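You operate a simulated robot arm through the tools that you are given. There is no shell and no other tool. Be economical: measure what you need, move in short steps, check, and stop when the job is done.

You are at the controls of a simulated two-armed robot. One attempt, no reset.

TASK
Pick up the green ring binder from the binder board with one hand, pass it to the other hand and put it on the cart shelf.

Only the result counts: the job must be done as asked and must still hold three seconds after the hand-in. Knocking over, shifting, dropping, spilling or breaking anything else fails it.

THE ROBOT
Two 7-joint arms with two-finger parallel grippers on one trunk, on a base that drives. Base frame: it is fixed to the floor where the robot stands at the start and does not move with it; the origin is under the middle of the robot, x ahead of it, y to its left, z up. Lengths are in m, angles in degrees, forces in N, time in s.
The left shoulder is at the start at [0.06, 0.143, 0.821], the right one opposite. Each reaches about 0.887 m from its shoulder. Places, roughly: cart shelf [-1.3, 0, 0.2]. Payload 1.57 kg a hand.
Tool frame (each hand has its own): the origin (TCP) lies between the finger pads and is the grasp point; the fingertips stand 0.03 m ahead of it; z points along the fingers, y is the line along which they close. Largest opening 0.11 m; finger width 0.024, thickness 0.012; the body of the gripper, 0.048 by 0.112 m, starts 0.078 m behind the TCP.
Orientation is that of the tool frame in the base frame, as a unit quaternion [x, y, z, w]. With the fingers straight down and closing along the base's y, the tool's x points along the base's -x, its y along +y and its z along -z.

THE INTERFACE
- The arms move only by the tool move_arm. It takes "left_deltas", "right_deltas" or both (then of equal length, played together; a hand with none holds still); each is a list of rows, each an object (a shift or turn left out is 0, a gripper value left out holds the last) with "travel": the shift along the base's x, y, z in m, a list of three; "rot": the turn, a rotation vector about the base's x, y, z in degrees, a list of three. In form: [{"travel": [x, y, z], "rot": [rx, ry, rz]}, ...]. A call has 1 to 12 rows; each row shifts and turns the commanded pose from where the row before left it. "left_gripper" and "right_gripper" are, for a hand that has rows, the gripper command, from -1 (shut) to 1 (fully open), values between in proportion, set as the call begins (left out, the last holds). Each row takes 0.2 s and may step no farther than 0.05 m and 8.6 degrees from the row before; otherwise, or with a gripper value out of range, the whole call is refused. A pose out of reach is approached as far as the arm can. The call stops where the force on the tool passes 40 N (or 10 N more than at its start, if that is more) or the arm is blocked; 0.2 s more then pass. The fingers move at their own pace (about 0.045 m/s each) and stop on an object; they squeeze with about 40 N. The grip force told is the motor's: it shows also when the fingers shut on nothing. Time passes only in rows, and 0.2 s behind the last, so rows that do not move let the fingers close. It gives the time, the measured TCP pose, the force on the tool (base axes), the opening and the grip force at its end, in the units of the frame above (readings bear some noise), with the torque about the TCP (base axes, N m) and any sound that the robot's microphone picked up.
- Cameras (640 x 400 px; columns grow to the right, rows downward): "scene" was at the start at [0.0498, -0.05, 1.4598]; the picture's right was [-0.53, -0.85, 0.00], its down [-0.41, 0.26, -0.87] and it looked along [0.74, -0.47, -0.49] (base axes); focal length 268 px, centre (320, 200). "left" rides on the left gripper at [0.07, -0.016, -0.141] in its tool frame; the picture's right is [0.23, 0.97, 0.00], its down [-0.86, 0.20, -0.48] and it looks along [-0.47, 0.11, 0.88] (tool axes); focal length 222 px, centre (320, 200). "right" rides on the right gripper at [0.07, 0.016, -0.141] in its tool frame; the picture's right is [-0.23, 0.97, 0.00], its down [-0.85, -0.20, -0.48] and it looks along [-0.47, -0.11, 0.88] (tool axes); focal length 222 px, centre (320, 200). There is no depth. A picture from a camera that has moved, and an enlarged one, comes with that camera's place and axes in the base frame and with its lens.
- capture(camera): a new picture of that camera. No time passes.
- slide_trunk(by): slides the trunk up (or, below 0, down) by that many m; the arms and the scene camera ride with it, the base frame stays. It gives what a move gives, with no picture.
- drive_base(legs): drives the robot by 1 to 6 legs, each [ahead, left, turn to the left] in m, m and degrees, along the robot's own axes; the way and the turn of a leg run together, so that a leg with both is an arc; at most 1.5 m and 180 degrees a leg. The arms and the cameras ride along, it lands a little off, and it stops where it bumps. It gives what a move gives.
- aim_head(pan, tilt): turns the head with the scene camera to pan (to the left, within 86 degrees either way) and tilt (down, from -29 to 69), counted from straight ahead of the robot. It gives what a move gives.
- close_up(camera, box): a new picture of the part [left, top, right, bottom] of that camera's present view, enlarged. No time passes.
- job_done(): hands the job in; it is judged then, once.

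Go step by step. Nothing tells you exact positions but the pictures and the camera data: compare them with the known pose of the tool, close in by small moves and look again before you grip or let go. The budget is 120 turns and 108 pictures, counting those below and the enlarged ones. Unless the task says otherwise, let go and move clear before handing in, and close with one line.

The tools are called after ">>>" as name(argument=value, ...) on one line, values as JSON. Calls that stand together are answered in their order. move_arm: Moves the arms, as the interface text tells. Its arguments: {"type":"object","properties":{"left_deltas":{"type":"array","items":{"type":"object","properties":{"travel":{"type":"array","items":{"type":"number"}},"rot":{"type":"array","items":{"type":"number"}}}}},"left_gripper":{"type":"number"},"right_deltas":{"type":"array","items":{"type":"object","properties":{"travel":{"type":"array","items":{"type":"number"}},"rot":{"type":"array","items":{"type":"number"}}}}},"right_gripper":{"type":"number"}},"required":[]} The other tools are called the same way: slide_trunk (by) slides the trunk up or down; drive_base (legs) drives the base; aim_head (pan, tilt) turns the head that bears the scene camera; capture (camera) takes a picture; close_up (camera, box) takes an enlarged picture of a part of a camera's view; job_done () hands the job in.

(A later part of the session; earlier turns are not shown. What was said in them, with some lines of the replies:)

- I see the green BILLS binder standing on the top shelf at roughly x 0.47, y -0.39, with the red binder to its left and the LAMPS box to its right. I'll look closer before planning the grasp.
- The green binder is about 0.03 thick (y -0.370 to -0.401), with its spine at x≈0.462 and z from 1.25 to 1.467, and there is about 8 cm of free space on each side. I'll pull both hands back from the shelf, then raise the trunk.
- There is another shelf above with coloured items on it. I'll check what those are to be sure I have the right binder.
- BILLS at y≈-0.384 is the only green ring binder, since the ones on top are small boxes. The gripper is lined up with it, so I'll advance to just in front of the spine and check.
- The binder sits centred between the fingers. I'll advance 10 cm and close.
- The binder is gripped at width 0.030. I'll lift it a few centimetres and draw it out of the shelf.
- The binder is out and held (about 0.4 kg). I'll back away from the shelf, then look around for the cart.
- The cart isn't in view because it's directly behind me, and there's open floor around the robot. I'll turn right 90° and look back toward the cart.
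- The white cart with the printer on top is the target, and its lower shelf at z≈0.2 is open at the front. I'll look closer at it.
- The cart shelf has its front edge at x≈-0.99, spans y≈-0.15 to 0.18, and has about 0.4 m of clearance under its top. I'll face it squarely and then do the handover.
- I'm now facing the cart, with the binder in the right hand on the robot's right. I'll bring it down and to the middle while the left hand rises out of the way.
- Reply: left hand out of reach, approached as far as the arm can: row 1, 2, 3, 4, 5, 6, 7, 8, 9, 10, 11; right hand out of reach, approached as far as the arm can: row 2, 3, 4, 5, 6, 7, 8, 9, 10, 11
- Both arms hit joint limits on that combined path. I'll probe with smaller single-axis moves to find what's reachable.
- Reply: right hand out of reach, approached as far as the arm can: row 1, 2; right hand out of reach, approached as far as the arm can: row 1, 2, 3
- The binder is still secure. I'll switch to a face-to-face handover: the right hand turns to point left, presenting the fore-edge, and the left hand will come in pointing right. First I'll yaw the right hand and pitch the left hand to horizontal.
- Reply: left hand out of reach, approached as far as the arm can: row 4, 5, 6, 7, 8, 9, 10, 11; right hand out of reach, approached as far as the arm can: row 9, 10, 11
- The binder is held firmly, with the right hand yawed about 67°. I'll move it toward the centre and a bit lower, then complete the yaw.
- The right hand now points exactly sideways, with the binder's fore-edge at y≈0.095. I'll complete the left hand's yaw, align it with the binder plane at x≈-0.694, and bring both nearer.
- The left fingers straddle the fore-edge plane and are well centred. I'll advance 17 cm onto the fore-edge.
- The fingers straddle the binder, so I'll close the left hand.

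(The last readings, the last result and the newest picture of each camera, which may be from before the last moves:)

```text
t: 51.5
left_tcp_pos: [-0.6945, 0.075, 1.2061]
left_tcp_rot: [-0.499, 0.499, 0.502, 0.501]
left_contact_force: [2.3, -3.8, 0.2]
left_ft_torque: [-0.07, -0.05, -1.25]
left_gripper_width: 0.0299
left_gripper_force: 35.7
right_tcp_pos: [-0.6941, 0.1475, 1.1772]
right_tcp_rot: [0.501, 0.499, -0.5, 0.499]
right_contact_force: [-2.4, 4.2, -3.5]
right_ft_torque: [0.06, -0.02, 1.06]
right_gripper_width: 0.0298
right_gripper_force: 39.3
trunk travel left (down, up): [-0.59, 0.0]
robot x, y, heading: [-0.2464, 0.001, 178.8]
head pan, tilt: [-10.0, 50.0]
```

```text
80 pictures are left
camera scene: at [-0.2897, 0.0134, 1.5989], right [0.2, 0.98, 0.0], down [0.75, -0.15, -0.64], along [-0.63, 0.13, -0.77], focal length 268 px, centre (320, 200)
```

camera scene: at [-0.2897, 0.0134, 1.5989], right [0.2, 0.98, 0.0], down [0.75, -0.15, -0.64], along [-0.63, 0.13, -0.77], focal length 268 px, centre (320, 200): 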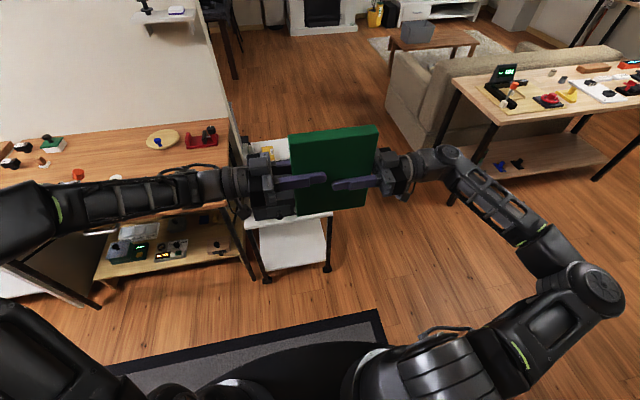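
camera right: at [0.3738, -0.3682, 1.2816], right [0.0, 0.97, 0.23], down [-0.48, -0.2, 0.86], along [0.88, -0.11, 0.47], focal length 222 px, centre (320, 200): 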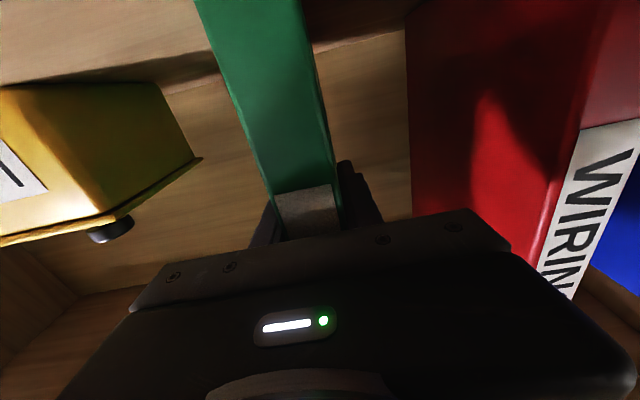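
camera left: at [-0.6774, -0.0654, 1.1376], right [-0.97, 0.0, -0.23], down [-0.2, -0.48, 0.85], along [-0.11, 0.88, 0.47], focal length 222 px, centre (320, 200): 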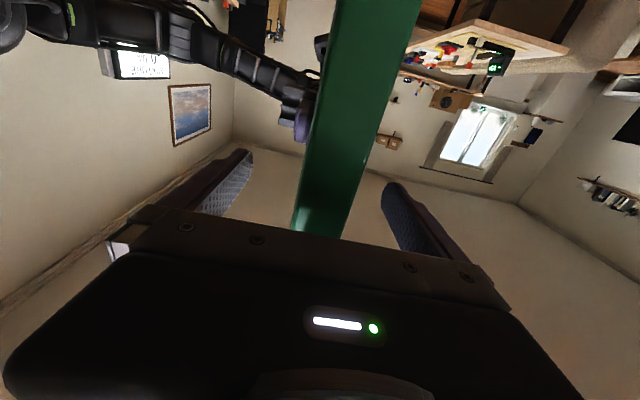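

Both hands now hold the binder (left 0.030 at 36 N). I'll open the right hand and withdraw it to the right.

>>> move_arm(right_deltas=[{}, {}, {}, {}, {}, {"travel": [0, 0.02, 0]}, {"travel": [0, 0.03, 0]}, {"travel": [0, 0.03, 0]}, {"travel": [0, 0.03, 0]}, {"travel": [0, 0.03, 0]}, {"travel": [0, 0.03, 0]}], right_gripper=1)

>>> capture(camera="scene")

```text
t: 53.9
left_tcp_pos: [-0.6945, 0.0755, 1.207]
left_tcp_rot: [-0.5, 0.498, 0.502, 0.5]
left_contact_force: [-0.1, 1.0, 1.3]
left_ft_torque: [-0.17, 0.02, -0.01]
left_gripper_width: 0.0294
left_gripper_force: 39.6
right_tcp_pos: [-0.6945, 0.2474, 1.175]
right_tcp_rot: [-0.503, -0.497, 0.503, -0.497]
right_contact_force: [-0.4, -0.4, 0.2]
right_ft_torque: [0.04, 0.01, 0.02]
right_gripper_width: 0.1098
right_gripper_force: 0.0
right hand out of reach, approached as far as the arm can: row 9, 10, 11
trunk travel left (down, up): [-0.59, 0.0]
robot x, y, heading: [-0.244, -0.0, 178.8]
head pan, tilt: [-10.0, 50.0]
```

```text
79 pictures are left
camera scene: at [-0.2895, 0.0131, 1.5989], right [0.2, 0.98, 0.0], down [0.75, -0.15, -0.64], along [-0.63, 0.13, -0.77], focal length 268 px, centre (320, 200)
```

scene: 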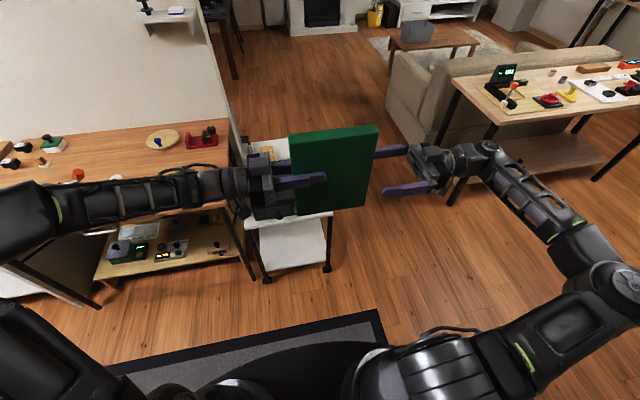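

The left hand alone now carries the binder. I'll shift it left clear of the right fingers, then yaw it back to forward.

>>> move_arm(left_deltas=[{"travel": [0, -0.03, 0]}, {"travel": [0, -0.04, 0]}, {"travel": [0, -0.04, 0]}, {"travel": [0, -0.04, 0]}, {"travel": [0, -0.04, 0]}, {"travel": [0, -0.04, 0]}, {}])

>>> move_arm(left_deltas=[{"travel": [-0.008, 0, 0], "rot": [0, 0, 8]}, {"travel": [-0.008, 0, 0], "rot": [0, 0, 8]}, {"travel": [-0.008, 0, 0], "rot": [0, 0, 8]}, {"travel": [-0.008, 0, 0], "rot": [0, 0, 8]}, {"travel": [-0.008, 0, 0], "rot": [0, 0, 8]}, {"travel": [-0.008, 0, 0], "rot": [0, 0, 8]}, {"travel": [-0.008, 0, 0], "rot": [0, 0, 8]}, {"travel": [-0.008, 0, 0], "rot": [0, 0, 8]}, {"travel": [-0.008, 0, 0], "rot": [0, 0, 8]}, {"travel": [-0.008, 0, 0], "rot": [0, 0, 8]}, {"travel": [-0.008, 0, 0], "rot": [0, 0, 8]}, {}])

>>> capture(camera="scene")

```text
t: 55.5
left_tcp_pos: [-0.6944, -0.1562, 1.2073]
left_tcp_rot: [-0.5, 0.499, 0.501, 0.5]
left_contact_force: [0.8, -0.9, 0.6]
left_ft_torque: [-0.19, 0.01, -0.01]
left_gripper_width: 0.0298
left_gripper_force: 39.4
right_tcp_pos: [-0.6964, 0.2485, 1.1747]
right_tcp_rot: [0.504, 0.497, -0.503, 0.496]
right_contact_force: [0.2, 1.2, 0.4]
right_ft_torque: [0.01, -0.02, 0.03]
right_gripper_width: 0.1101
right_gripper_force: 0.0
trunk travel left (down, up): [-0.59, 0.0]
robot x, y, heading: [-0.2483, 0.0003, 178.3]
head pan, tilt: [-10.0, 50.0]
```

```text
t: 58.1
left_tcp_pos: [-0.8011, -0.1591, 1.214]
left_tcp_rot: [-0.705, 0.011, 0.709, 0.011]
left_contact_force: [0.8, -0.6, -2.8]
left_ft_torque: [0.01, -0.15, 0.0]
left_gripper_width: 0.0297
left_gripper_force: 39.4
left hand out of reach, approached as far as the arm can: row 8, 9
right_tcp_pos: [-0.6944, 0.2473, 1.1755]
right_tcp_rot: [-0.503, -0.496, 0.503, -0.498]
right_contact_force: [0.2, 1.2, 0.7]
right_ft_torque: [0.0, 0.01, -0.01]
right_gripper_width: 0.11
right_gripper_force: 0.1
trunk travel left (down, up): [-0.59, 0.0]
robot x, y, heading: [-0.2467, 0.0032, 178.7]
head pan, tilt: [-10.0, 50.0]
```

```text
78 pictures are left
camera scene: at [-0.2893, 0.0135, 1.5989], right [0.2, 0.98, 0.0], down [0.75, -0.15, -0.64], along [-0.63, 0.13, -0.77], focal length 268 px, centre (320, 200)
```

scene: 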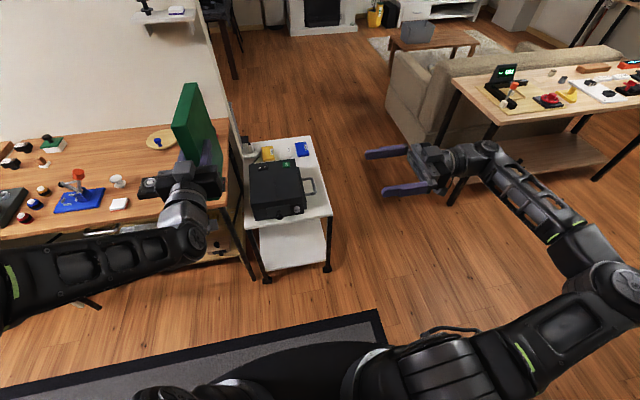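

The left hand holds the binder upright pointing forward. I'll tuck the right arm back before driving.

>>> move_arm(right_deltas=[{"travel": [0.008, 0.03, 0.01], "rot": [0, 0, -8]}, {"travel": [0.008, 0.03, 0.01], "rot": [0, 0, -8]}, {"travel": [0.008, 0.03, 0.01], "rot": [0, 0, -8]}, {"travel": [0.008, 0.03, 0.01], "rot": [0, 0, -8]}, {"travel": [0.008, 0.03, 0.01], "rot": [0, 0, -8]}, {"travel": [0.008, 0.03, 0.01], "rot": [0, 0, -8]}, {"travel": [0.01, 0, 0.01], "rot": [0, 0, -8]}, {"travel": [0.01, 0, 0.01], "rot": [0, 0, -8]}, {"travel": [0.01, 0, 0.01], "rot": [0, 0, -8]}, {"travel": [0.01, 0, 0.01], "rot": [0, 0, -8]}, {"travel": [0.01, 0, 0.01], "rot": [0, 0, -8]}, {}])

>>> drive_base(legs=[[0, -0.17, 1.3]])

>>> capture(camera="scene")

```text
t: 60.7
left_tcp_pos: [-0.8021, -0.159, 1.2143]
left_tcp_rot: [-0.706, 0.011, 0.708, 0.011]
left_contact_force: [0.4, 0.1, -3.5]
left_ft_torque: [0.01, -0.15, 0.0]
left_gripper_width: 0.0297
left_gripper_force: 39.7
right_tcp_pos: [-0.598, 0.4287, 1.2846]
right_tcp_rot: [-0.707, -0.012, 0.707, -0.012]
right_contact_force: [-0.4, 0.1, -0.1]
right_ft_torque: [0.0, 0.01, 0.03]
right_gripper_width: 0.1102
right_gripper_force: 0.2
trunk travel left (down, up): [-0.59, 0.0]
robot x, y, heading: [-0.2494, -0.0026, 178.5]
head pan, tilt: [-10.0, 50.0]
```

```text
t: 62.1
left_tcp_pos: [-0.7952, -0.0009, 1.2148]
left_tcp_rot: [-0.706, 0.002, 0.708, 0.002]
left_contact_force: [0.1, -0.1, -3.4]
left_ft_torque: [-0.03, -0.19, 0.01]
left_gripper_width: 0.0301
left_gripper_force: 39.3
right_tcp_pos: [-0.6064, 0.592, 1.2834]
right_tcp_rot: [0.707, 0.021, -0.707, 0.022]
right_contact_force: [-1.1, 0.4, -0.3]
right_ft_torque: [-0.02, 0.04, 0.02]
right_gripper_width: 0.11
right_gripper_force: 0.0
trunk travel left (down, up): [-0.59, 0.0]
robot x, y, heading: [-0.2455, 0.1716, -180.0]
head pan, tilt: [-10.0, 50.0]
```

```text
77 pictures are left
camera scene: at [-0.288, 0.1859, 1.5989], right [0.17, 0.98, 0.0], down [0.75, -0.13, -0.64], along [-0.63, 0.11, -0.77], focal length 268 px, centre (320, 200)
```

scene: 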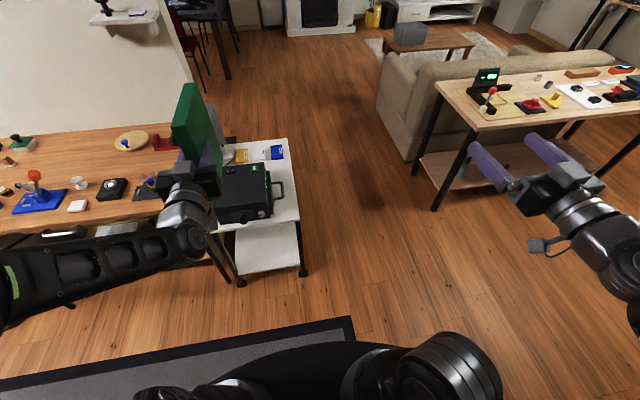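

Aligned with the cart (TCP y≈0, heading 180°). I'll back off slightly and lower the trunk in stages in front of the cart.

>>> drive_base(legs=[[-0.06, 0, 0]])

>>> slide_trunk(by=-0.3)

>>> aim_head(pan=5, tilt=45)

>>> capture(camera="scene")

```text
t: 63.1
left_tcp_pos: [-0.733, -0.0025, 1.2158]
left_tcp_rot: [-0.705, 0.002, 0.709, 0.001]
left_contact_force: [0.5, 0.5, -2.1]
left_ft_torque: [0.02, -0.2, -0.03]
left_gripper_width: 0.0299
left_gripper_force: 38.9
right_tcp_pos: [-0.5428, 0.5913, 1.2856]
right_tcp_rot: [0.707, 0.021, -0.707, 0.022]
right_contact_force: [0.3, 0.1, 0.0]
right_ft_torque: [0.01, 0.01, 0.02]
right_gripper_width: 0.1098
right_gripper_force: 0.1
trunk travel left (down, up): [-0.59, 0.0]
robot x, y, heading: [-0.1805, 0.1721, -180.3]
head pan, tilt: [-10.0, 50.0]
```

```text
t: 66.1
left_tcp_pos: [-0.7349, -0.0009, 0.9137]
left_tcp_rot: [-0.705, 0.003, 0.709, 0.002]
left_contact_force: [0.1, 0.3, -2.7]
left_ft_torque: [-0.03, -0.19, 0.02]
left_gripper_width: 0.0298
left_gripper_force: 39.0
right_tcp_pos: [-0.546, 0.5918, 0.9833]
right_tcp_rot: [-0.707, -0.021, 0.707, -0.021]
right_contact_force: [0.3, -0.1, -0.2]
right_ft_torque: [-0.01, 0.0, 0.05]
right_gripper_width: 0.11
right_gripper_force: 0.0
trunk travel left (down, up): [-0.29, 0.3]
robot x, y, heading: [-0.1857, 0.1726, -179.8]
head pan, tilt: [-10.0, 50.0]
```

```text
t: 66.9
left_tcp_pos: [-0.7352, -0.0024, 0.9141]
left_tcp_rot: [-0.706, 0.002, 0.708, 0.002]
left_contact_force: [-0.2, -0.3, -3.0]
left_ft_torque: [0.0, -0.19, -0.02]
left_gripper_width: 0.0298
left_gripper_force: 39.3
right_tcp_pos: [-0.5447, 0.5906, 0.9851]
right_tcp_rot: [-0.707, -0.021, 0.707, -0.021]
right_contact_force: [0.5, 0.5, 0.9]
right_ft_torque: [-0.04, 0.04, 0.0]
right_gripper_width: 0.1102
right_gripper_force: 0.0
trunk travel left (down, up): [-0.29, 0.3]
robot x, y, heading: [-0.1812, 0.1754, -180.0]
head pan, tilt: [5.0, 45.0]
```

```text
76 pictures are left
camera scene: at [-0.2326, 0.164, 1.3058], right [-0.09, 1.0, 0.0], down [0.7, 0.06, -0.71], along [-0.7, -0.06, -0.71], focal length 268 px, centre (320, 200)
```

scene: 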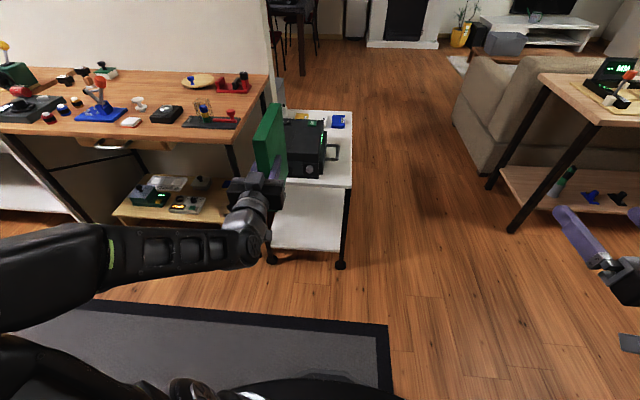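

The view is clear and the shelf is consistently at x≈-0.99, y -0.14 to 0.20. I'll lower the trunk the rest of the way.

>>> slide_trunk(by=-0.28)

>>> aim_head(pan=10, tilt=30)

>>> capture(camera="scene")

```text
t: 69.7
left_tcp_pos: [-0.7349, -0.0024, 0.6346]
left_tcp_rot: [-0.706, 0.001, 0.708, 0.001]
left_contact_force: [-0.5, -0.3, -2.3]
left_ft_torque: [0.04, -0.16, 0.0]
left_gripper_width: 0.0298
left_gripper_force: 39.3
right_tcp_pos: [-0.5446, 0.5909, 0.705]
right_tcp_rot: [0.707, 0.021, -0.706, 0.021]
right_contact_force: [0.1, -0.1, 0.4]
right_ft_torque: [0.02, 0.01, 0.01]
right_gripper_width: 0.11
right_gripper_force: 0.1
trunk travel left (down, up): [-0.01, 0.58]
robot x, y, heading: [-0.1836, 0.1725, -180.2]
head pan, tilt: [5.0, 45.0]
```

```text
t: 70.5
left_tcp_pos: [-0.7339, -0.002, 0.6335]
left_tcp_rot: [-0.705, 0.002, 0.709, 0.002]
left_contact_force: [-0.5, 0.3, -3.4]
left_ft_torque: [0.0, -0.18, -0.01]
left_gripper_width: 0.0299
left_gripper_force: 39.3
right_tcp_pos: [-0.5456, 0.5904, 0.7049]
right_tcp_rot: [-0.706, -0.021, 0.707, -0.021]
right_contact_force: [-0.4, 0.0, -0.8]
right_ft_torque: [-0.04, -0.03, -0.01]
right_gripper_width: 0.1099
right_gripper_force: 0.1
trunk travel left (down, up): [-0.01, 0.58]
robot x, y, heading: [-0.1841, 0.1723, -180.0]
head pan, tilt: [10.0, 30.0]
```

```text
75 pictures are left
camera scene: at [-0.2406, 0.1553, 1.0483], right [-0.17, 0.98, 0.0], down [0.49, 0.09, -0.87], along [-0.85, -0.15, -0.5], focal length 268 px, centre (320, 200)
```

scene: 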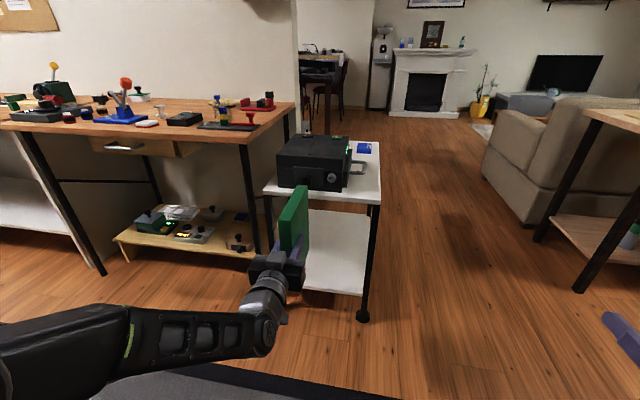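

The shelf opening is clear: surface z≈0.2, underside of the top ≈0.6. I'll lower the arm to bring the binder's bottom to about z 0.24, in front of the cart.

>>> move_arm(left_deltas=[{"travel": [0, 0, -0.03]}, {"travel": [0, 0, -0.04]}, {"travel": [0, 0, -0.04]}, {"travel": [0, 0, -0.04]}, {}])

>>> capture(camera="scene")

```text
t: 71.7
left_tcp_pos: [-0.7396, 0.0009, 0.4853]
left_tcp_rot: [-0.706, 0.002, 0.709, 0.002]
left_contact_force: [0.5, -0.1, -4.0]
left_ft_torque: [-0.02, -0.16, 0.0]
left_gripper_width: 0.0298
left_gripper_force: 39.2
left hand out of reach, approached as far as the arm can: row 2
right_tcp_pos: [-0.5463, 0.5902, 0.705]
right_tcp_rot: [0.707, 0.021, -0.706, 0.021]
right_contact_force: [0.9, -0.1, 0.4]
right_ft_torque: [0.02, -0.01, -0.03]
right_gripper_width: 0.1101
right_gripper_force: 0.0
trunk travel left (down, up): [-0.01, 0.58]
robot x, y, heading: [-0.1845, 0.1712, -180.1]
head pan, tilt: [10.0, 30.0]
```

```text
74 pictures are left
camera scene: at [-0.2407, 0.1551, 1.0485], right [-0.17, 0.98, 0.0], down [0.49, 0.09, -0.87], along [-0.85, -0.15, -0.5], focal length 268 px, centre (320, 200)
```

scene: 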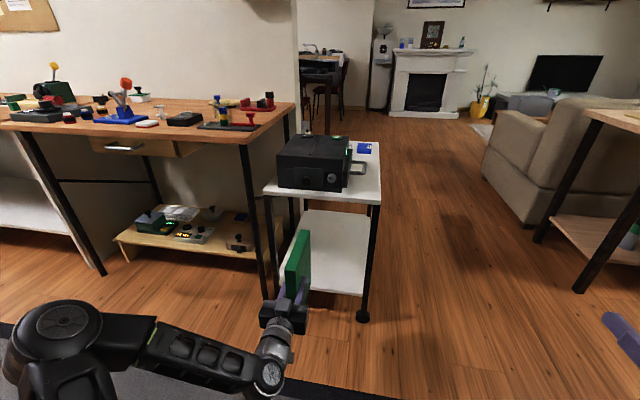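

That went fine, so I'll continue down another 11 cm.

>>> move_arm(left_deltas=[{"travel": [0, 0, -0.03]}, {"travel": [0, 0, -0.04]}, {"travel": [0, 0, -0.04]}, {}])

>>> capture(camera="scene")

>>> capture(camera="left")

```text
t: 72.7
left_tcp_pos: [-0.7415, -0.0006, 0.3721]
left_tcp_rot: [-0.706, 0.001, 0.709, 0.001]
left_contact_force: [0.3, 0.3, -3.2]
left_ft_torque: [0.02, -0.18, -0.01]
left_gripper_width: 0.03
left_gripper_force: 39.7
right_tcp_pos: [-0.5448, 0.5914, 0.7052]
right_tcp_rot: [0.707, 0.021, -0.706, 0.021]
right_contact_force: [-0.2, -0.3, -0.1]
right_ft_torque: [0.02, 0.01, 0.02]
right_gripper_width: 0.1098
right_gripper_force: 0.1
trunk travel left (down, up): [-0.01, 0.58]
robot x, y, heading: [-0.1838, 0.1715, -180.1]
head pan, tilt: [10.0, 30.0]
```

```text
73 pictures are left
camera scene: at [-0.2406, 0.1553, 1.0484], right [-0.17, 0.98, 0.0], down [0.49, 0.09, -0.87], along [-0.85, -0.15, -0.5], focal length 268 px, centre (320, 200)
```

scene: 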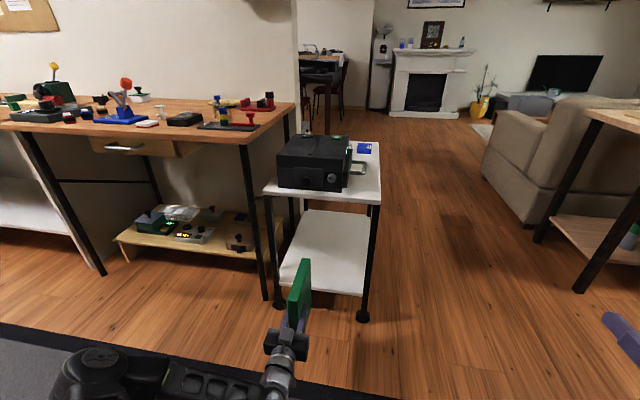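

```text
72 pictures are left
camera left: at [-0.5996, 0.0161, 0.3027], right [-0.01, -0.97, -0.23], down [0.48, -0.2, 0.85], along [-0.88, -0.1, 0.47], focal length 222 px, centre (320, 200)
```

left: 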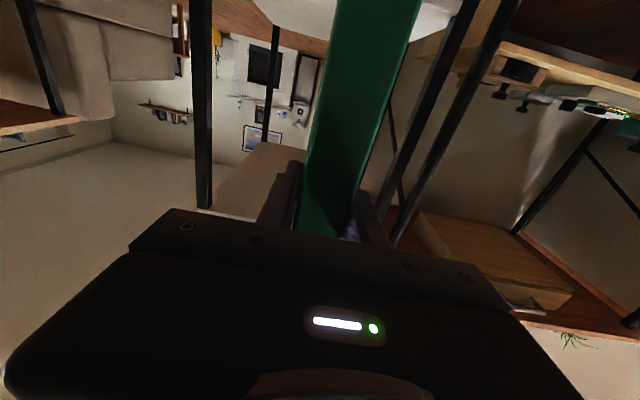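

The binder is at y≈0 with its bottom about 4 cm above shelf level, facing the opening. I'll drive forward partway and check.

>>> drive_base(legs=[[0.1, 0, 0]])

>>> capture(camera="left")

>>> capture(camera="scene")

```text
t: 73.8
left_tcp_pos: [-0.8412, -0.0004, 0.3731]
left_tcp_rot: [-0.706, 0.002, 0.708, 0.002]
left_contact_force: [1.3, 0.2, -2.7]
left_ft_torque: [0.0, -0.21, 0.02]
left_gripper_width: 0.0299
left_gripper_force: 39.7
right_tcp_pos: [-0.6459, 0.5917, 0.7048]
right_tcp_rot: [0.707, 0.02, -0.707, 0.02]
right_contact_force: [0.4, -0.3, 0.1]
right_ft_torque: [0.0, 0.0, -0.04]
right_gripper_width: 0.11
right_gripper_force: 0.1
trunk travel left (down, up): [-0.01, 0.58]
robot x, y, heading: [-0.2835, 0.1743, -180.2]
head pan, tilt: [10.0, 30.0]
```

```text
71 pictures are left
camera left: at [-0.7002, 0.0163, 0.303], right [-0.01, -0.97, -0.23], down [0.48, -0.2, 0.85], along [-0.88, -0.1, 0.47], focal length 222 px, centre (320, 200)
```

left: 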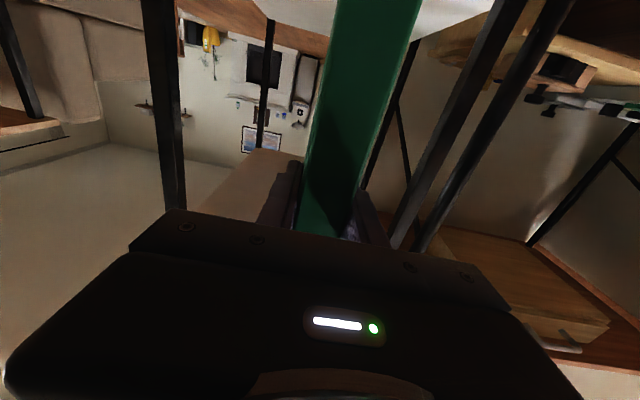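

```text
70 pictures are left
camera scene: at [-0.3413, 0.1553, 1.0484], right [-0.17, 0.98, 0.0], down [0.49, 0.09, -0.87], along [-0.85, -0.15, -0.5], focal length 268 px, centre (320, 200)
```

scene: 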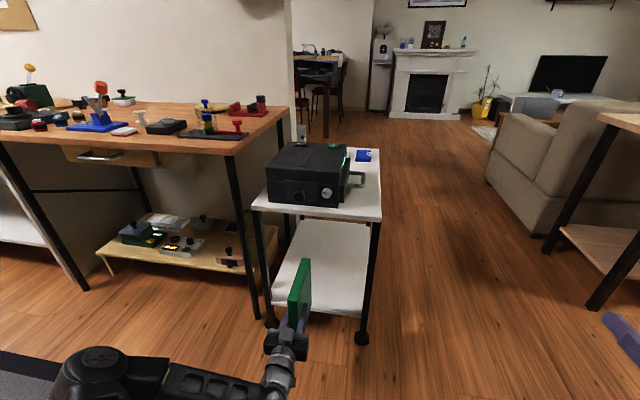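

The post positions give an opening of y≈-0.16 to 0.21 and a shelf z≈0.2. I'll centre slightly to the right and drive in another 12 cm.

>>> drive_base(legs=[[0.12, -0.015, 0]])

>>> capture(camera="scene")

>>> capture(camera="left")

```text
t: 75.1
left_tcp_pos: [-0.9612, 0.0164, 0.3727]
left_tcp_rot: [-0.706, 0.003, 0.708, 0.003]
left_contact_force: [1.1, -0.6, -3.7]
left_ft_torque: [0.02, -0.18, 0.04]
left_gripper_width: 0.0299
left_gripper_force: 39.5
right_tcp_pos: [-0.7657, 0.6064, 0.7046]
right_tcp_rot: [-0.707, -0.02, 0.707, -0.02]
right_contact_force: [0.9, 0.4, 0.2]
right_ft_torque: [-0.01, -0.01, 0.0]
right_gripper_width: 0.11
right_gripper_force: 0.2
trunk travel left (down, up): [-0.01, 0.58]
robot x, y, heading: [-0.4061, 0.1859, 180.2]
head pan, tilt: [10.0, 30.0]
```

```text
69 pictures are left
camera scene: at [-0.4613, 0.1702, 1.0484], right [-0.17, 0.98, 0.0], down [0.49, 0.09, -0.87], along [-0.85, -0.15, -0.5], focal length 268 px, centre (320, 200)
```

scene: 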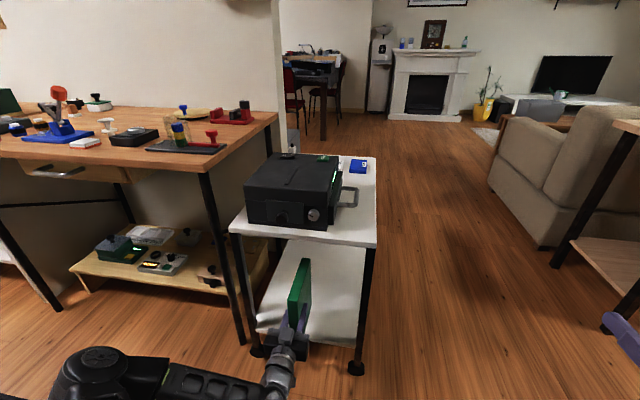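

```text
68 pictures are left
camera left: at [-0.8203, 0.0315, 0.303], right [-0.01, -0.97, -0.23], down [0.48, -0.2, 0.85], along [-0.88, -0.1, 0.47], focal length 222 px, centre (320, 200)
```

left: 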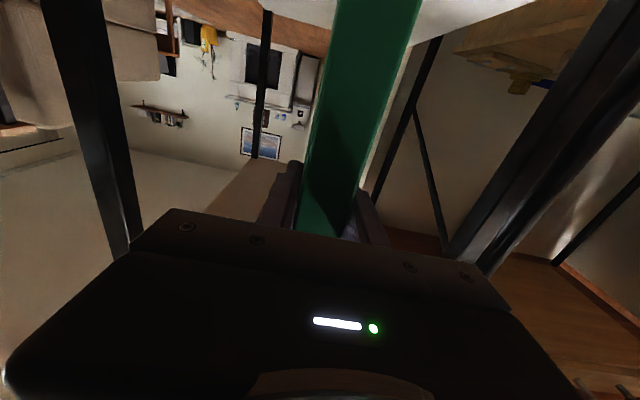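

The binder is entering the opening between the posts with clear space. I'll extend the arm 13 cm further in.

>>> move_arm(left_deltas=[{"travel": [-0.03, 0, 0]}, {"travel": [-0.03, 0, 0]}, {"travel": [-0.03, 0, 0]}, {"travel": [-0.03, 0, 0]}, {"travel": [-0.02, 0, 0]}, {}])

>>> capture(camera="scene")

>>> capture(camera="left")

```text
t: 76.5
left_tcp_pos: [-1.0995, 0.0162, 0.3726]
left_tcp_rot: [-0.707, 0.003, 0.708, 0.003]
left_contact_force: [0.1, 0.2, -2.8]
left_ft_torque: [-0.02, -0.18, -0.01]
left_gripper_width: 0.0298
left_gripper_force: 39.8
right_tcp_pos: [-0.7649, 0.6069, 0.7036]
right_tcp_rot: [-0.707, -0.02, 0.707, -0.02]
right_contact_force: [-0.2, -0.7, 0.3]
right_ft_torque: [0.01, -0.01, -0.02]
right_gripper_width: 0.1102
right_gripper_force: 0.1
trunk travel left (down, up): [-0.01, 0.58]
robot x, y, heading: [-0.4028, 0.184, 180.0]
head pan, tilt: [10.0, 30.0]
```

```text
67 pictures are left
camera scene: at [-0.4614, 0.1702, 1.0484], right [-0.17, 0.98, 0.0], down [0.49, 0.09, -0.87], along [-0.85, -0.15, -0.5], focal length 268 px, centre (320, 200)
```

scene: 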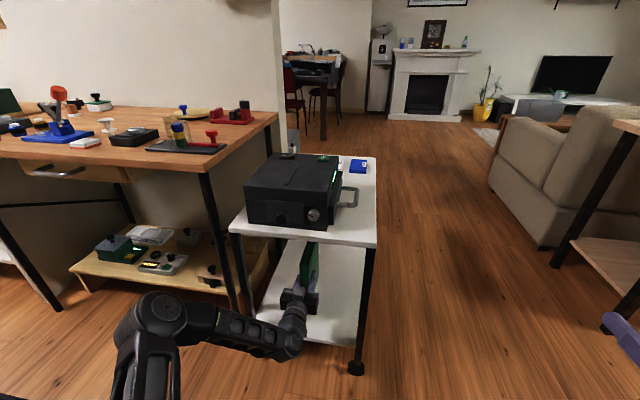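

```text
66 pictures are left
camera left: at [-0.9586, 0.0314, 0.3026], right [-0.01, -0.97, -0.23], down [0.48, -0.2, 0.85], along [-0.88, -0.1, 0.47], focal length 222 px, centre (320, 200)
```

left: 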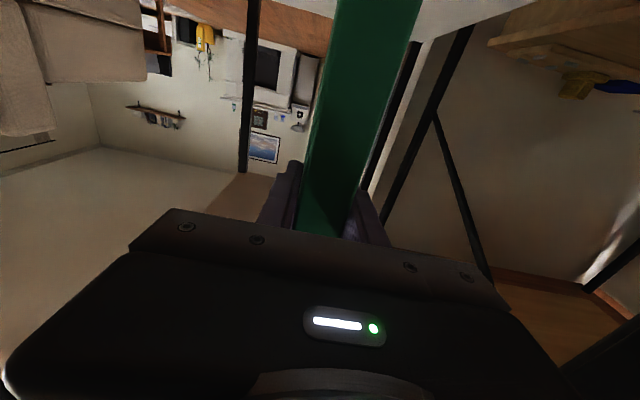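

The binder is fully over the shelf. I'll lower slowly, watching the force for contact.

>>> move_arm(left_deltas=[{"travel": [0, 0, -0.01]}, {"travel": [0, 0, -0.01]}, {"travel": [0, 0, -0.005]}, {}])

>>> move_arm(left_deltas=[{"travel": [0, 0, -0.004]}, {}])

>>> move_arm(left_deltas=[{"travel": [0, 0, -0.004]}, {}])

```text
t: 77.5
left_tcp_pos: [-1.1016, 0.0172, 0.3472]
left_tcp_rot: [-0.706, 0.002, 0.708, 0.002]
left_contact_force: [1.2, -0.1, -3.2]
left_ft_torque: [-0.01, -0.18, 0.03]
left_gripper_width: 0.0296
left_gripper_force: 39.1
right_tcp_pos: [-0.7645, 0.607, 0.7048]
right_tcp_rot: [-0.707, -0.02, 0.707, -0.02]
right_contact_force: [0.1, 0.1, -1.4]
right_ft_torque: [0.0, 0.03, -0.03]
right_gripper_width: 0.1101
right_gripper_force: 0.1
trunk travel left (down, up): [-0.01, 0.58]
robot x, y, heading: [-0.4063, 0.1858, 180.0]
head pan, tilt: [10.0, 30.0]
```

```text
t: 78.1
left_tcp_pos: [-1.1014, 0.0158, 0.343]
left_tcp_rot: [-0.706, 0.002, 0.708, 0.002]
left_contact_force: [0.1, -0.1, -3.2]
left_ft_torque: [0.0, -0.19, 0.03]
left_gripper_width: 0.0297
left_gripper_force: 39.2
right_tcp_pos: [-0.7661, 0.6058, 0.7047]
right_tcp_rot: [-0.707, -0.021, 0.707, -0.021]
right_contact_force: [0.7, 0.2, 0.2]
right_ft_torque: [0.01, 0.0, -0.01]
right_gripper_width: 0.1102
right_gripper_force: 0.0
trunk travel left (down, up): [-0.01, 0.58]
robot x, y, heading: [-0.4041, 0.1901, 180.3]
head pan, tilt: [10.0, 30.0]
```

```text
t: 78.7
left_tcp_pos: [-1.1002, 0.0155, 0.3384]
left_tcp_rot: [-0.706, 0.003, 0.709, 0.003]
left_contact_force: [0.7, 0.6, -2.8]
left_ft_torque: [0.0, -0.17, -0.03]
left_gripper_width: 0.03
left_gripper_force: 39.5
right_tcp_pos: [-0.7645, 0.6065, 0.7051]
right_tcp_rot: [0.707, 0.02, -0.706, 0.02]
right_contact_force: [-0.2, 0.1, 1.0]
right_ft_torque: [0.05, -0.02, -0.02]
right_gripper_width: 0.1101
right_gripper_force: 0.2
trunk travel left (down, up): [-0.01, 0.58]
robot x, y, heading: [-0.405, 0.1862, 180.2]
head pan, tilt: [10.0, 30.0]
```

No contact yet at z=0.338, so I'll keep lowering in small steps.

>>> move_arm(left_deltas=[{"travel": [0, 0, -0.003]}, {}])

>>> move_arm(left_deltas=[{"travel": [0, 0, -0.003]}, {}])

>>> move_arm(left_deltas=[{"travel": [0, 0, -0.003]}, {}])

>>> capture(camera="left")

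>>> close_up(camera="scene", box=[220, 220, 400, 380])

```text
t: 79.3
left_tcp_pos: [-1.1002, 0.0156, 0.3353]
left_tcp_rot: [-0.706, 0.003, 0.708, 0.003]
left_contact_force: [-0.5, 0.0, -3.6]
left_ft_torque: [-0.01, -0.17, -0.01]
left_gripper_width: 0.0297
left_gripper_force: 38.8
right_tcp_pos: [-0.7661, 0.6067, 0.7051]
right_tcp_rot: [0.707, 0.02, -0.706, 0.02]
right_contact_force: [0.0, -0.6, 0.2]
right_ft_torque: [0.04, 0.01, -0.02]
right_gripper_width: 0.1102
right_gripper_force: 0.0
trunk travel left (down, up): [-0.01, 0.58]
robot x, y, heading: [-0.4044, 0.1903, 180.2]
head pan, tilt: [10.0, 30.0]
```

```text
t: 79.9
left_tcp_pos: [-1.1012, 0.0161, 0.3333]
left_tcp_rot: [-0.706, 0.003, 0.708, 0.003]
left_contact_force: [0.7, -0.2, -3.5]
left_ft_torque: [-0.01, -0.21, 0.02]
left_gripper_width: 0.03
left_gripper_force: 39.5
right_tcp_pos: [-0.7654, 0.607, 0.7046]
right_tcp_rot: [-0.707, -0.02, 0.707, -0.02]
right_contact_force: [0.0, -0.5, -0.5]
right_ft_torque: [0.01, 0.03, -0.02]
right_gripper_width: 0.11
right_gripper_force: 0.2
trunk travel left (down, up): [-0.01, 0.58]
robot x, y, heading: [-0.4056, 0.1909, 180.2]
head pan, tilt: [10.0, 30.0]
```

```text
t: 80.5
left_tcp_pos: [-1.1015, 0.0161, 0.3314]
left_tcp_rot: [-0.706, 0.003, 0.708, 0.003]
left_contact_force: [0.6, 0.4, -4.6]
left_ft_torque: [-0.01, -0.15, 0.01]
left_gripper_width: 0.0299
left_gripper_force: 39.1
right_tcp_pos: [-0.7659, 0.6065, 0.7041]
right_tcp_rot: [0.707, 0.022, -0.706, 0.021]
right_contact_force: [0.7, -0.2, 1.0]
right_ft_torque: [0.0, 0.01, 0.01]
right_gripper_width: 0.1103
right_gripper_force: 0.1
trunk travel left (down, up): [-0.01, 0.58]
robot x, y, heading: [-0.406, 0.1839, 179.9]
head pan, tilt: [10.0, 30.0]
```

```text
65 pictures are left
camera left: at [-0.96, 0.0318, 0.2609], right [-0.01, -0.97, -0.23], down [0.48, -0.2, 0.85], along [-0.88, -0.1, 0.47], focal length 222 px, centre (320, 200)
```

left: 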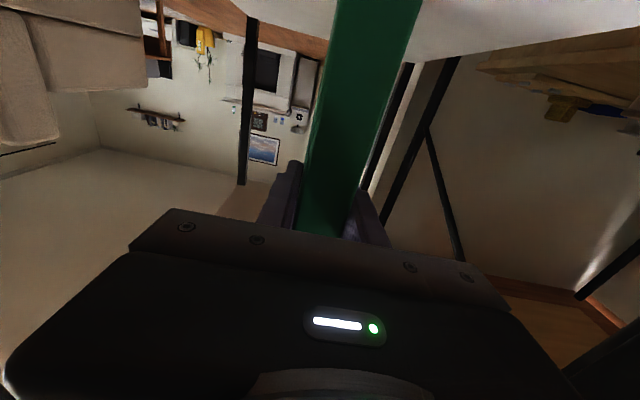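

```text
2.50 times, centred on (310, 300) of scene
camera zoom: at [-0.4614, 0.1702, 1.0484], right [-0.17, 0.98, 0.0], down [0.49, 0.09, -0.87], along [-0.85, -0.15, -0.5], focal length 670 px, centre (345, -50)
```

zoom: 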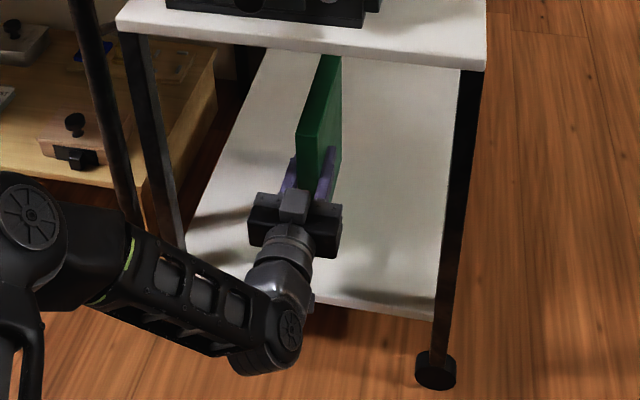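

Still no contact, so I'll continue down carefully.

>>> move_arm(left_deltas=[{"travel": [0, 0, -0.003]}, {}])

>>> move_arm(left_deltas=[{"travel": [0, 0, -0.003]}, {}])

>>> move_arm(left_deltas=[{"travel": [0, 0, -0.003]}, {}])

```text
t: 81.1
left_tcp_pos: [-1.1006, 0.0153, 0.328]
left_tcp_rot: [-0.706, 0.002, 0.708, 0.002]
left_contact_force: [0.3, -0.7, -3.4]
left_ft_torque: [0.03, -0.16, 0.01]
left_gripper_width: 0.0299
left_gripper_force: 39.3
right_tcp_pos: [-0.7657, 0.6075, 0.7028]
right_tcp_rot: [-0.707, -0.021, 0.707, -0.021]
right_contact_force: [-0.8, -0.6, -0.4]
right_ft_torque: [-0.01, -0.02, 0.03]
right_gripper_width: 0.1099
right_gripper_force: 0.0
trunk travel left (down, up): [-0.01, 0.58]
robot x, y, heading: [-0.4066, 0.1901, 179.9]
head pan, tilt: [10.0, 30.0]
```

```text
t: 81.7
left_tcp_pos: [-1.1011, 0.0159, 0.3248]
left_tcp_rot: [-0.706, 0.002, 0.708, 0.002]
left_contact_force: [-0.4, 0.0, -3.4]
left_ft_torque: [0.02, -0.18, 0.04]
left_gripper_width: 0.0298
left_gripper_force: 39.5
right_tcp_pos: [-0.7652, 0.6057, 0.7051]
right_tcp_rot: [-0.706, -0.021, 0.707, -0.021]
right_contact_force: [-0.3, -0.5, 0.5]
right_ft_torque: [-0.02, 0.0, 0.02]
right_gripper_width: 0.1101
right_gripper_force: 0.0
trunk travel left (down, up): [-0.01, 0.58]
robot x, y, heading: [-0.4037, 0.1876, 180.1]
head pan, tilt: [10.0, 30.0]
```

```text
t: 82.3
left_tcp_pos: [-1.1014, 0.0157, 0.3222]
left_tcp_rot: [-0.706, 0.002, 0.708, 0.002]
left_contact_force: [0.1, 0.7, -4.0]
left_ft_torque: [-0.03, -0.18, 0.0]
left_gripper_width: 0.03
left_gripper_force: 39.4
right_tcp_pos: [-0.766, 0.6077, 0.7053]
right_tcp_rot: [-0.707, -0.02, 0.707, -0.02]
right_contact_force: [0.9, -0.5, 1.1]
right_ft_torque: [0.0, 0.0, -0.01]
right_gripper_width: 0.1102
right_gripper_force: 0.1
trunk travel left (down, up): [-0.01, 0.58]
robot x, y, heading: [-0.4008, 0.1908, 179.7]
head pan, tilt: [10.0, 30.0]
```

>>> move_arm(left_deltas=[{"travel": [0, 0, -0.003]}, {}])

>>> move_arm(left_deltas=[{"travel": [0, 0, -0.003]}, {}])

>>> move_arm(left_deltas=[{"travel": [0, 0, -0.003]}, {}])

>>> close_up(camera="left", box=[240, 0, 480, 150])

```text
t: 82.9
left_tcp_pos: [-1.1011, 0.0159, 0.3189]
left_tcp_rot: [-0.706, 0.003, 0.708, 0.002]
left_contact_force: [0.1, -0.3, -3.9]
left_ft_torque: [0.02, -0.17, 0.04]
left_gripper_width: 0.0299
left_gripper_force: 39.0
right_tcp_pos: [-0.7651, 0.6066, 0.7048]
right_tcp_rot: [0.707, 0.021, -0.707, 0.021]
right_contact_force: [-0.1, -0.2, 0.1]
right_ft_torque: [0.0, -0.03, -0.02]
right_gripper_width: 0.1098
right_gripper_force: 0.0
trunk travel left (down, up): [-0.01, 0.58]
robot x, y, heading: [-0.4057, 0.1858, 180.1]
head pan, tilt: [10.0, 30.0]
```

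```text
t: 83.5
left_tcp_pos: [-1.101, 0.0151, 0.3164]
left_tcp_rot: [-0.706, 0.003, 0.708, 0.003]
left_contact_force: [0.1, 0.0, -4.1]
left_ft_torque: [-0.03, -0.17, -0.03]
left_gripper_width: 0.0298
left_gripper_force: 39.7
right_tcp_pos: [-0.7657, 0.6076, 0.704]
right_tcp_rot: [-0.707, -0.021, 0.707, -0.021]
right_contact_force: [-0.6, 0.4, 0.2]
right_ft_torque: [0.01, 0.01, 0.01]
right_gripper_width: 0.1101
right_gripper_force: 0.0
trunk travel left (down, up): [-0.01, 0.58]
robot x, y, heading: [-0.4095, 0.1887, 179.9]
head pan, tilt: [10.0, 30.0]
```

```text
t: 84.1
left_tcp_pos: [-1.1016, 0.0177, 0.3111]
left_tcp_rot: [-0.706, 0.003, 0.708, 0.003]
left_contact_force: [-0.3, -0.1, -2.8]
left_ft_torque: [0.04, -0.18, 0.03]
left_gripper_width: 0.03
left_gripper_force: 39.0
right_tcp_pos: [-0.7659, 0.6069, 0.7051]
right_tcp_rot: [-0.706, -0.021, 0.707, -0.021]
right_contact_force: [-0.4, 1.1, 0.3]
right_ft_torque: [-0.01, 0.02, -0.01]
right_gripper_width: 0.1099
right_gripper_force: 0.0
trunk travel left (down, up): [-0.01, 0.58]
robot x, y, heading: [-0.4048, 0.1867, 179.9]
head pan, tilt: [10.0, 30.0]
```

```text
2.67 times, centred on (360, 75) of left
camera zoom: at [-0.9602, 0.0317, 0.2431], right [-0.01, -0.97, -0.23], down [0.48, -0.2, 0.85], along [-0.88, -0.1, 0.47], focal length 592 px, centre (213, 533)
```

zoom: 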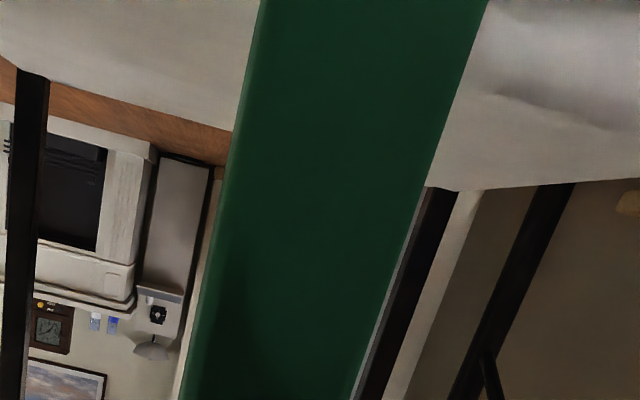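

Contact hasn't come yet, and the shelf may be a bit lower than estimated. I'll continue in slightly larger guarded steps.

>>> move_arm(left_deltas=[{"travel": [0, 0, -0.003]}, {}, {"travel": [0, 0, -0.003]}, {}])

>>> move_arm(left_deltas=[{"travel": [0, 0, -0.003]}, {}, {"travel": [0, 0, -0.003]}, {}])

>>> close_up(camera="scene", box=[220, 220, 400, 380])

```text
t: 85.1
left_tcp_pos: [-1.1034, 0.0153, 0.3106]
left_tcp_rot: [-0.703, 0.002, 0.711, 0.002]
left_contact_force: [1.6, 0.1, 22.7]
left_ft_torque: [0.05, -1.26, 0.02]
left_gripper_width: 0.0297
left_gripper_force: 39.3
right_tcp_pos: [-0.765, 0.6078, 0.7057]
right_tcp_rot: [-0.706, -0.02, 0.708, -0.02]
right_contact_force: [-0.5, 1.0, -0.3]
right_ft_torque: [0.01, 0.01, 0.01]
right_gripper_width: 0.1103
right_gripper_force: 0.0
trunk travel left (down, up): [-0.01, 0.58]
robot x, y, heading: [-0.4035, 0.1855, 179.8]
head pan, tilt: [10.0, 30.0]
```

```text
t: 86.1
left_tcp_pos: [-1.1022, 0.0158, 0.3063]
left_tcp_rot: [-0.702, 0.002, 0.713, 0.002]
left_contact_force: [-5.4, 5.3, 34.6]
left_ft_torque: [0.32, -0.28, 0.27]
left_gripper_width: 0.03
left_gripper_force: 39.0
right_tcp_pos: [-0.7638, 0.6067, 0.7058]
right_tcp_rot: [-0.706, -0.02, 0.708, -0.021]
right_contact_force: [0.7, 0.6, 0.2]
right_ft_torque: [0.0, -0.01, 0.02]
right_gripper_width: 0.1101
right_gripper_force: 0.1
trunk travel left (down, up): [-0.01, 0.58]
robot x, y, heading: [-0.405, 0.1878, 179.9]
head pan, tilt: [10.0, 30.0]
```

```text
2.50 times, centred on (310, 300) of scene
camera zoom: at [-0.4588, 0.171, 1.0487], right [-0.17, 0.98, 0.0], down [0.49, 0.09, -0.87], along [-0.85, -0.15, -0.5], focal length 670 px, centre (345, -50)
```

zoom: 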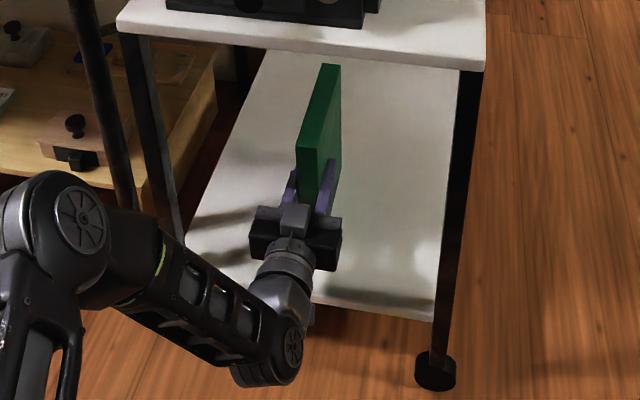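

Contact made at z≈0.311 and the binder is now pressed on the shelf. I'll relieve the pressure before releasing.

>>> move_arm(left_deltas=[{"travel": [0, 0, 0.004]}, {"travel": [0, 0, 0.004]}, {}])

```text
t: 86.9
left_tcp_pos: [-1.1, 0.0156, 0.3059]
left_tcp_rot: [0.709, -0.002, -0.705, -0.002]
left_contact_force: [1.7, 0.6, 0.9]
left_ft_torque: [0.1, 0.3, -0.12]
left_gripper_width: 0.0299
left_gripper_force: 39.2
right_tcp_pos: [-0.7652, 0.6066, 0.7035]
right_tcp_rot: [-0.707, -0.021, 0.707, -0.021]
right_contact_force: [-1.1, -0.1, 0.7]
right_ft_torque: [0.01, 0.01, -0.01]
right_gripper_width: 0.1101
right_gripper_force: 0.0
trunk travel left (down, up): [-0.01, 0.58]
robot x, y, heading: [-0.4009, 0.1883, 179.9]
head pan, tilt: [10.0, 30.0]
```

The weight now rests on the shelf with almost no residual force. I'll open the fingers.

>>> move_arm(left_deltas=[{}, {}, {}, {}, {}, {}], left_gripper=0.6)

>>> close_up(camera="scene", box=[220, 220, 400, 380])

>>> capture(camera="left")

```text
t: 88.3
left_tcp_pos: [-1.1014, 0.0158, 0.308]
left_tcp_rot: [-0.706, 0.003, 0.709, 0.003]
left_contact_force: [-0.2, 0.3, 0.5]
left_ft_torque: [-0.02, 0.01, 0.0]
left_gripper_width: 0.0879
left_gripper_force: 0.0
right_tcp_pos: [-0.765, 0.6064, 0.7043]
right_tcp_rot: [-0.707, -0.02, 0.707, -0.02]
right_contact_force: [0.6, 0.0, 0.0]
right_ft_torque: [0.01, -0.01, -0.01]
right_gripper_width: 0.1099
right_gripper_force: 0.0
trunk travel left (down, up): [-0.01, 0.58]
robot x, y, heading: [-0.4024, 0.1851, 180.3]
head pan, tilt: [10.0, 30.0]
```

```text
2.50 times, centred on (310, 300) of scene
camera zoom: at [-0.4611, 0.1703, 1.0484], right [-0.17, 0.98, 0.0], down [0.49, 0.09, -0.87], along [-0.85, -0.15, -0.5], focal length 670 px, centre (345, -50)
```

zoom: 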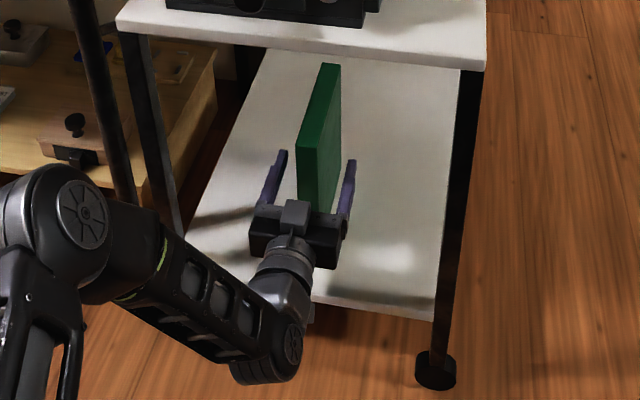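

```text
60 pictures are left
camera left: at [-0.9606, 0.0315, 0.2397], right [-0.01, -0.97, -0.23], down [0.48, -0.2, 0.85], along [-0.88, -0.1, 0.47], focal length 222 px, centre (320, 200)
```

left: 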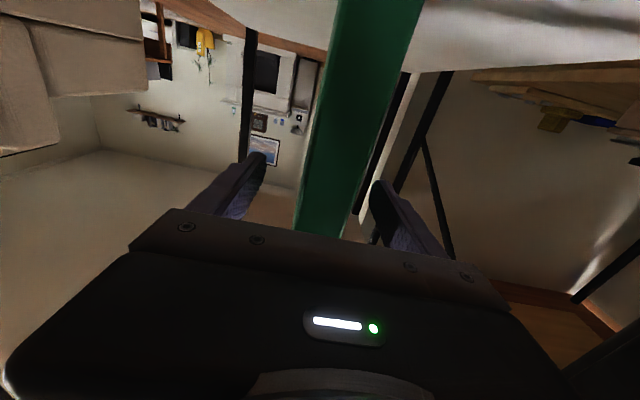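

The binder stands free. I'll withdraw the hand straight back and then back the robot off.

>>> move_arm(left_deltas=[{"travel": [0.02, 0, 0]}, {"travel": [0.03, 0, 0]}, {"travel": [0.03, 0, 0]}, {"travel": [0.03, 0, 0]}, {"travel": [0.03, 0, 0]}, {}])

>>> drive_base(legs=[[-0.2, 0, 0]])

>>> capture(camera="scene")

>>> capture(camera="left")

```text
t: 89.7
left_tcp_pos: [-0.961, 0.0159, 0.3085]
left_tcp_rot: [-0.706, 0.002, 0.708, 0.002]
left_contact_force: [-0.2, -0.8, 0.9]
left_ft_torque: [0.0, 0.0, 0.02]
left_gripper_width: 0.0881
left_gripper_force: 0.0
right_tcp_pos: [-0.7658, 0.6069, 0.7048]
right_tcp_rot: [-0.707, -0.021, 0.707, -0.022]
right_contact_force: [0.7, 0.0, -0.5]
right_ft_torque: [0.0, 0.0, -0.03]
right_gripper_width: 0.11
right_gripper_force: 0.1
trunk travel left (down, up): [-0.01, 0.58]
robot x, y, heading: [-0.4059, 0.1873, 179.7]
head pan, tilt: [10.0, 30.0]
```

```text
t: 91.3
left_tcp_pos: [-0.7615, 0.0157, 0.307]
left_tcp_rot: [-0.706, 0.003, 0.708, 0.003]
left_contact_force: [0.0, 0.7, 0.8]
left_ft_torque: [0.0, 0.01, 0.01]
left_gripper_width: 0.0879
left_gripper_force: 0.1
right_tcp_pos: [-0.5623, 0.6066, 0.7049]
right_tcp_rot: [0.707, 0.02, -0.706, 0.019]
right_contact_force: [0.0, 0.2, 0.2]
right_ft_torque: [0.01, 0.01, -0.02]
right_gripper_width: 0.11
right_gripper_force: 0.0
trunk travel left (down, up): [-0.01, 0.58]
robot x, y, heading: [-0.2035, 0.1837, 180.1]
head pan, tilt: [10.0, 30.0]
```

```text
59 pictures are left
camera scene: at [-0.2594, 0.17, 1.0484], right [-0.17, 0.99, 0.0], down [0.49, 0.09, -0.87], along [-0.85, -0.15, -0.5], focal length 268 px, centre (320, 200)
```

scene: 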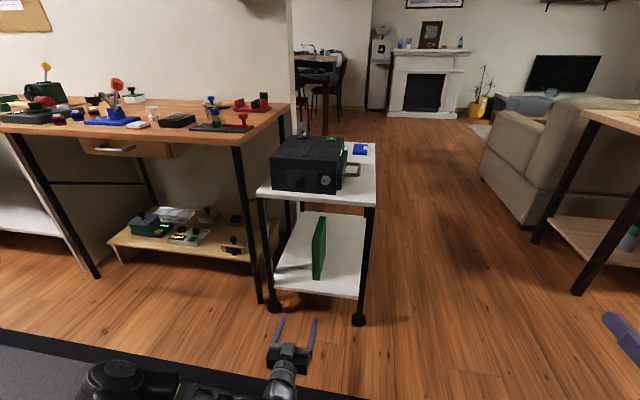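

```text
58 pictures are left
camera left: at [-0.6197, 0.0315, 0.2375], right [-0.01, -0.97, -0.23], down [0.48, -0.2, 0.85], along [-0.88, -0.1, 0.47], focal length 222 px, centre (320, 200)
```

left: 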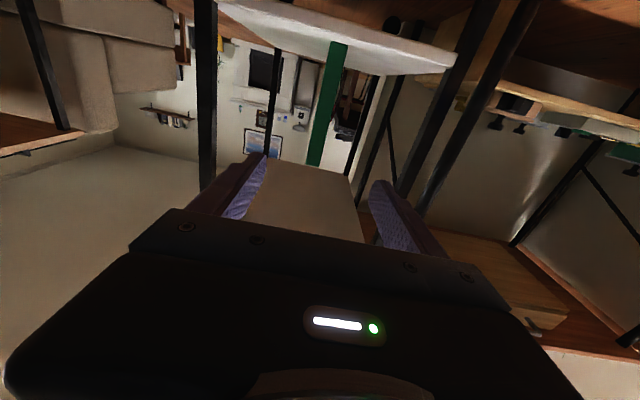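

The binder stands upright by itself on the cart's lower shelf, both hands are empty and clear, and I can see nothing else disturbed. I'll hand in.

>>> job_done()

```text
The job is handed in.
```

The green BILLS binder was picked from the binder board with the right hand, passed to the left hand, and left standing on the cart's lower shelf; the job is handed in.
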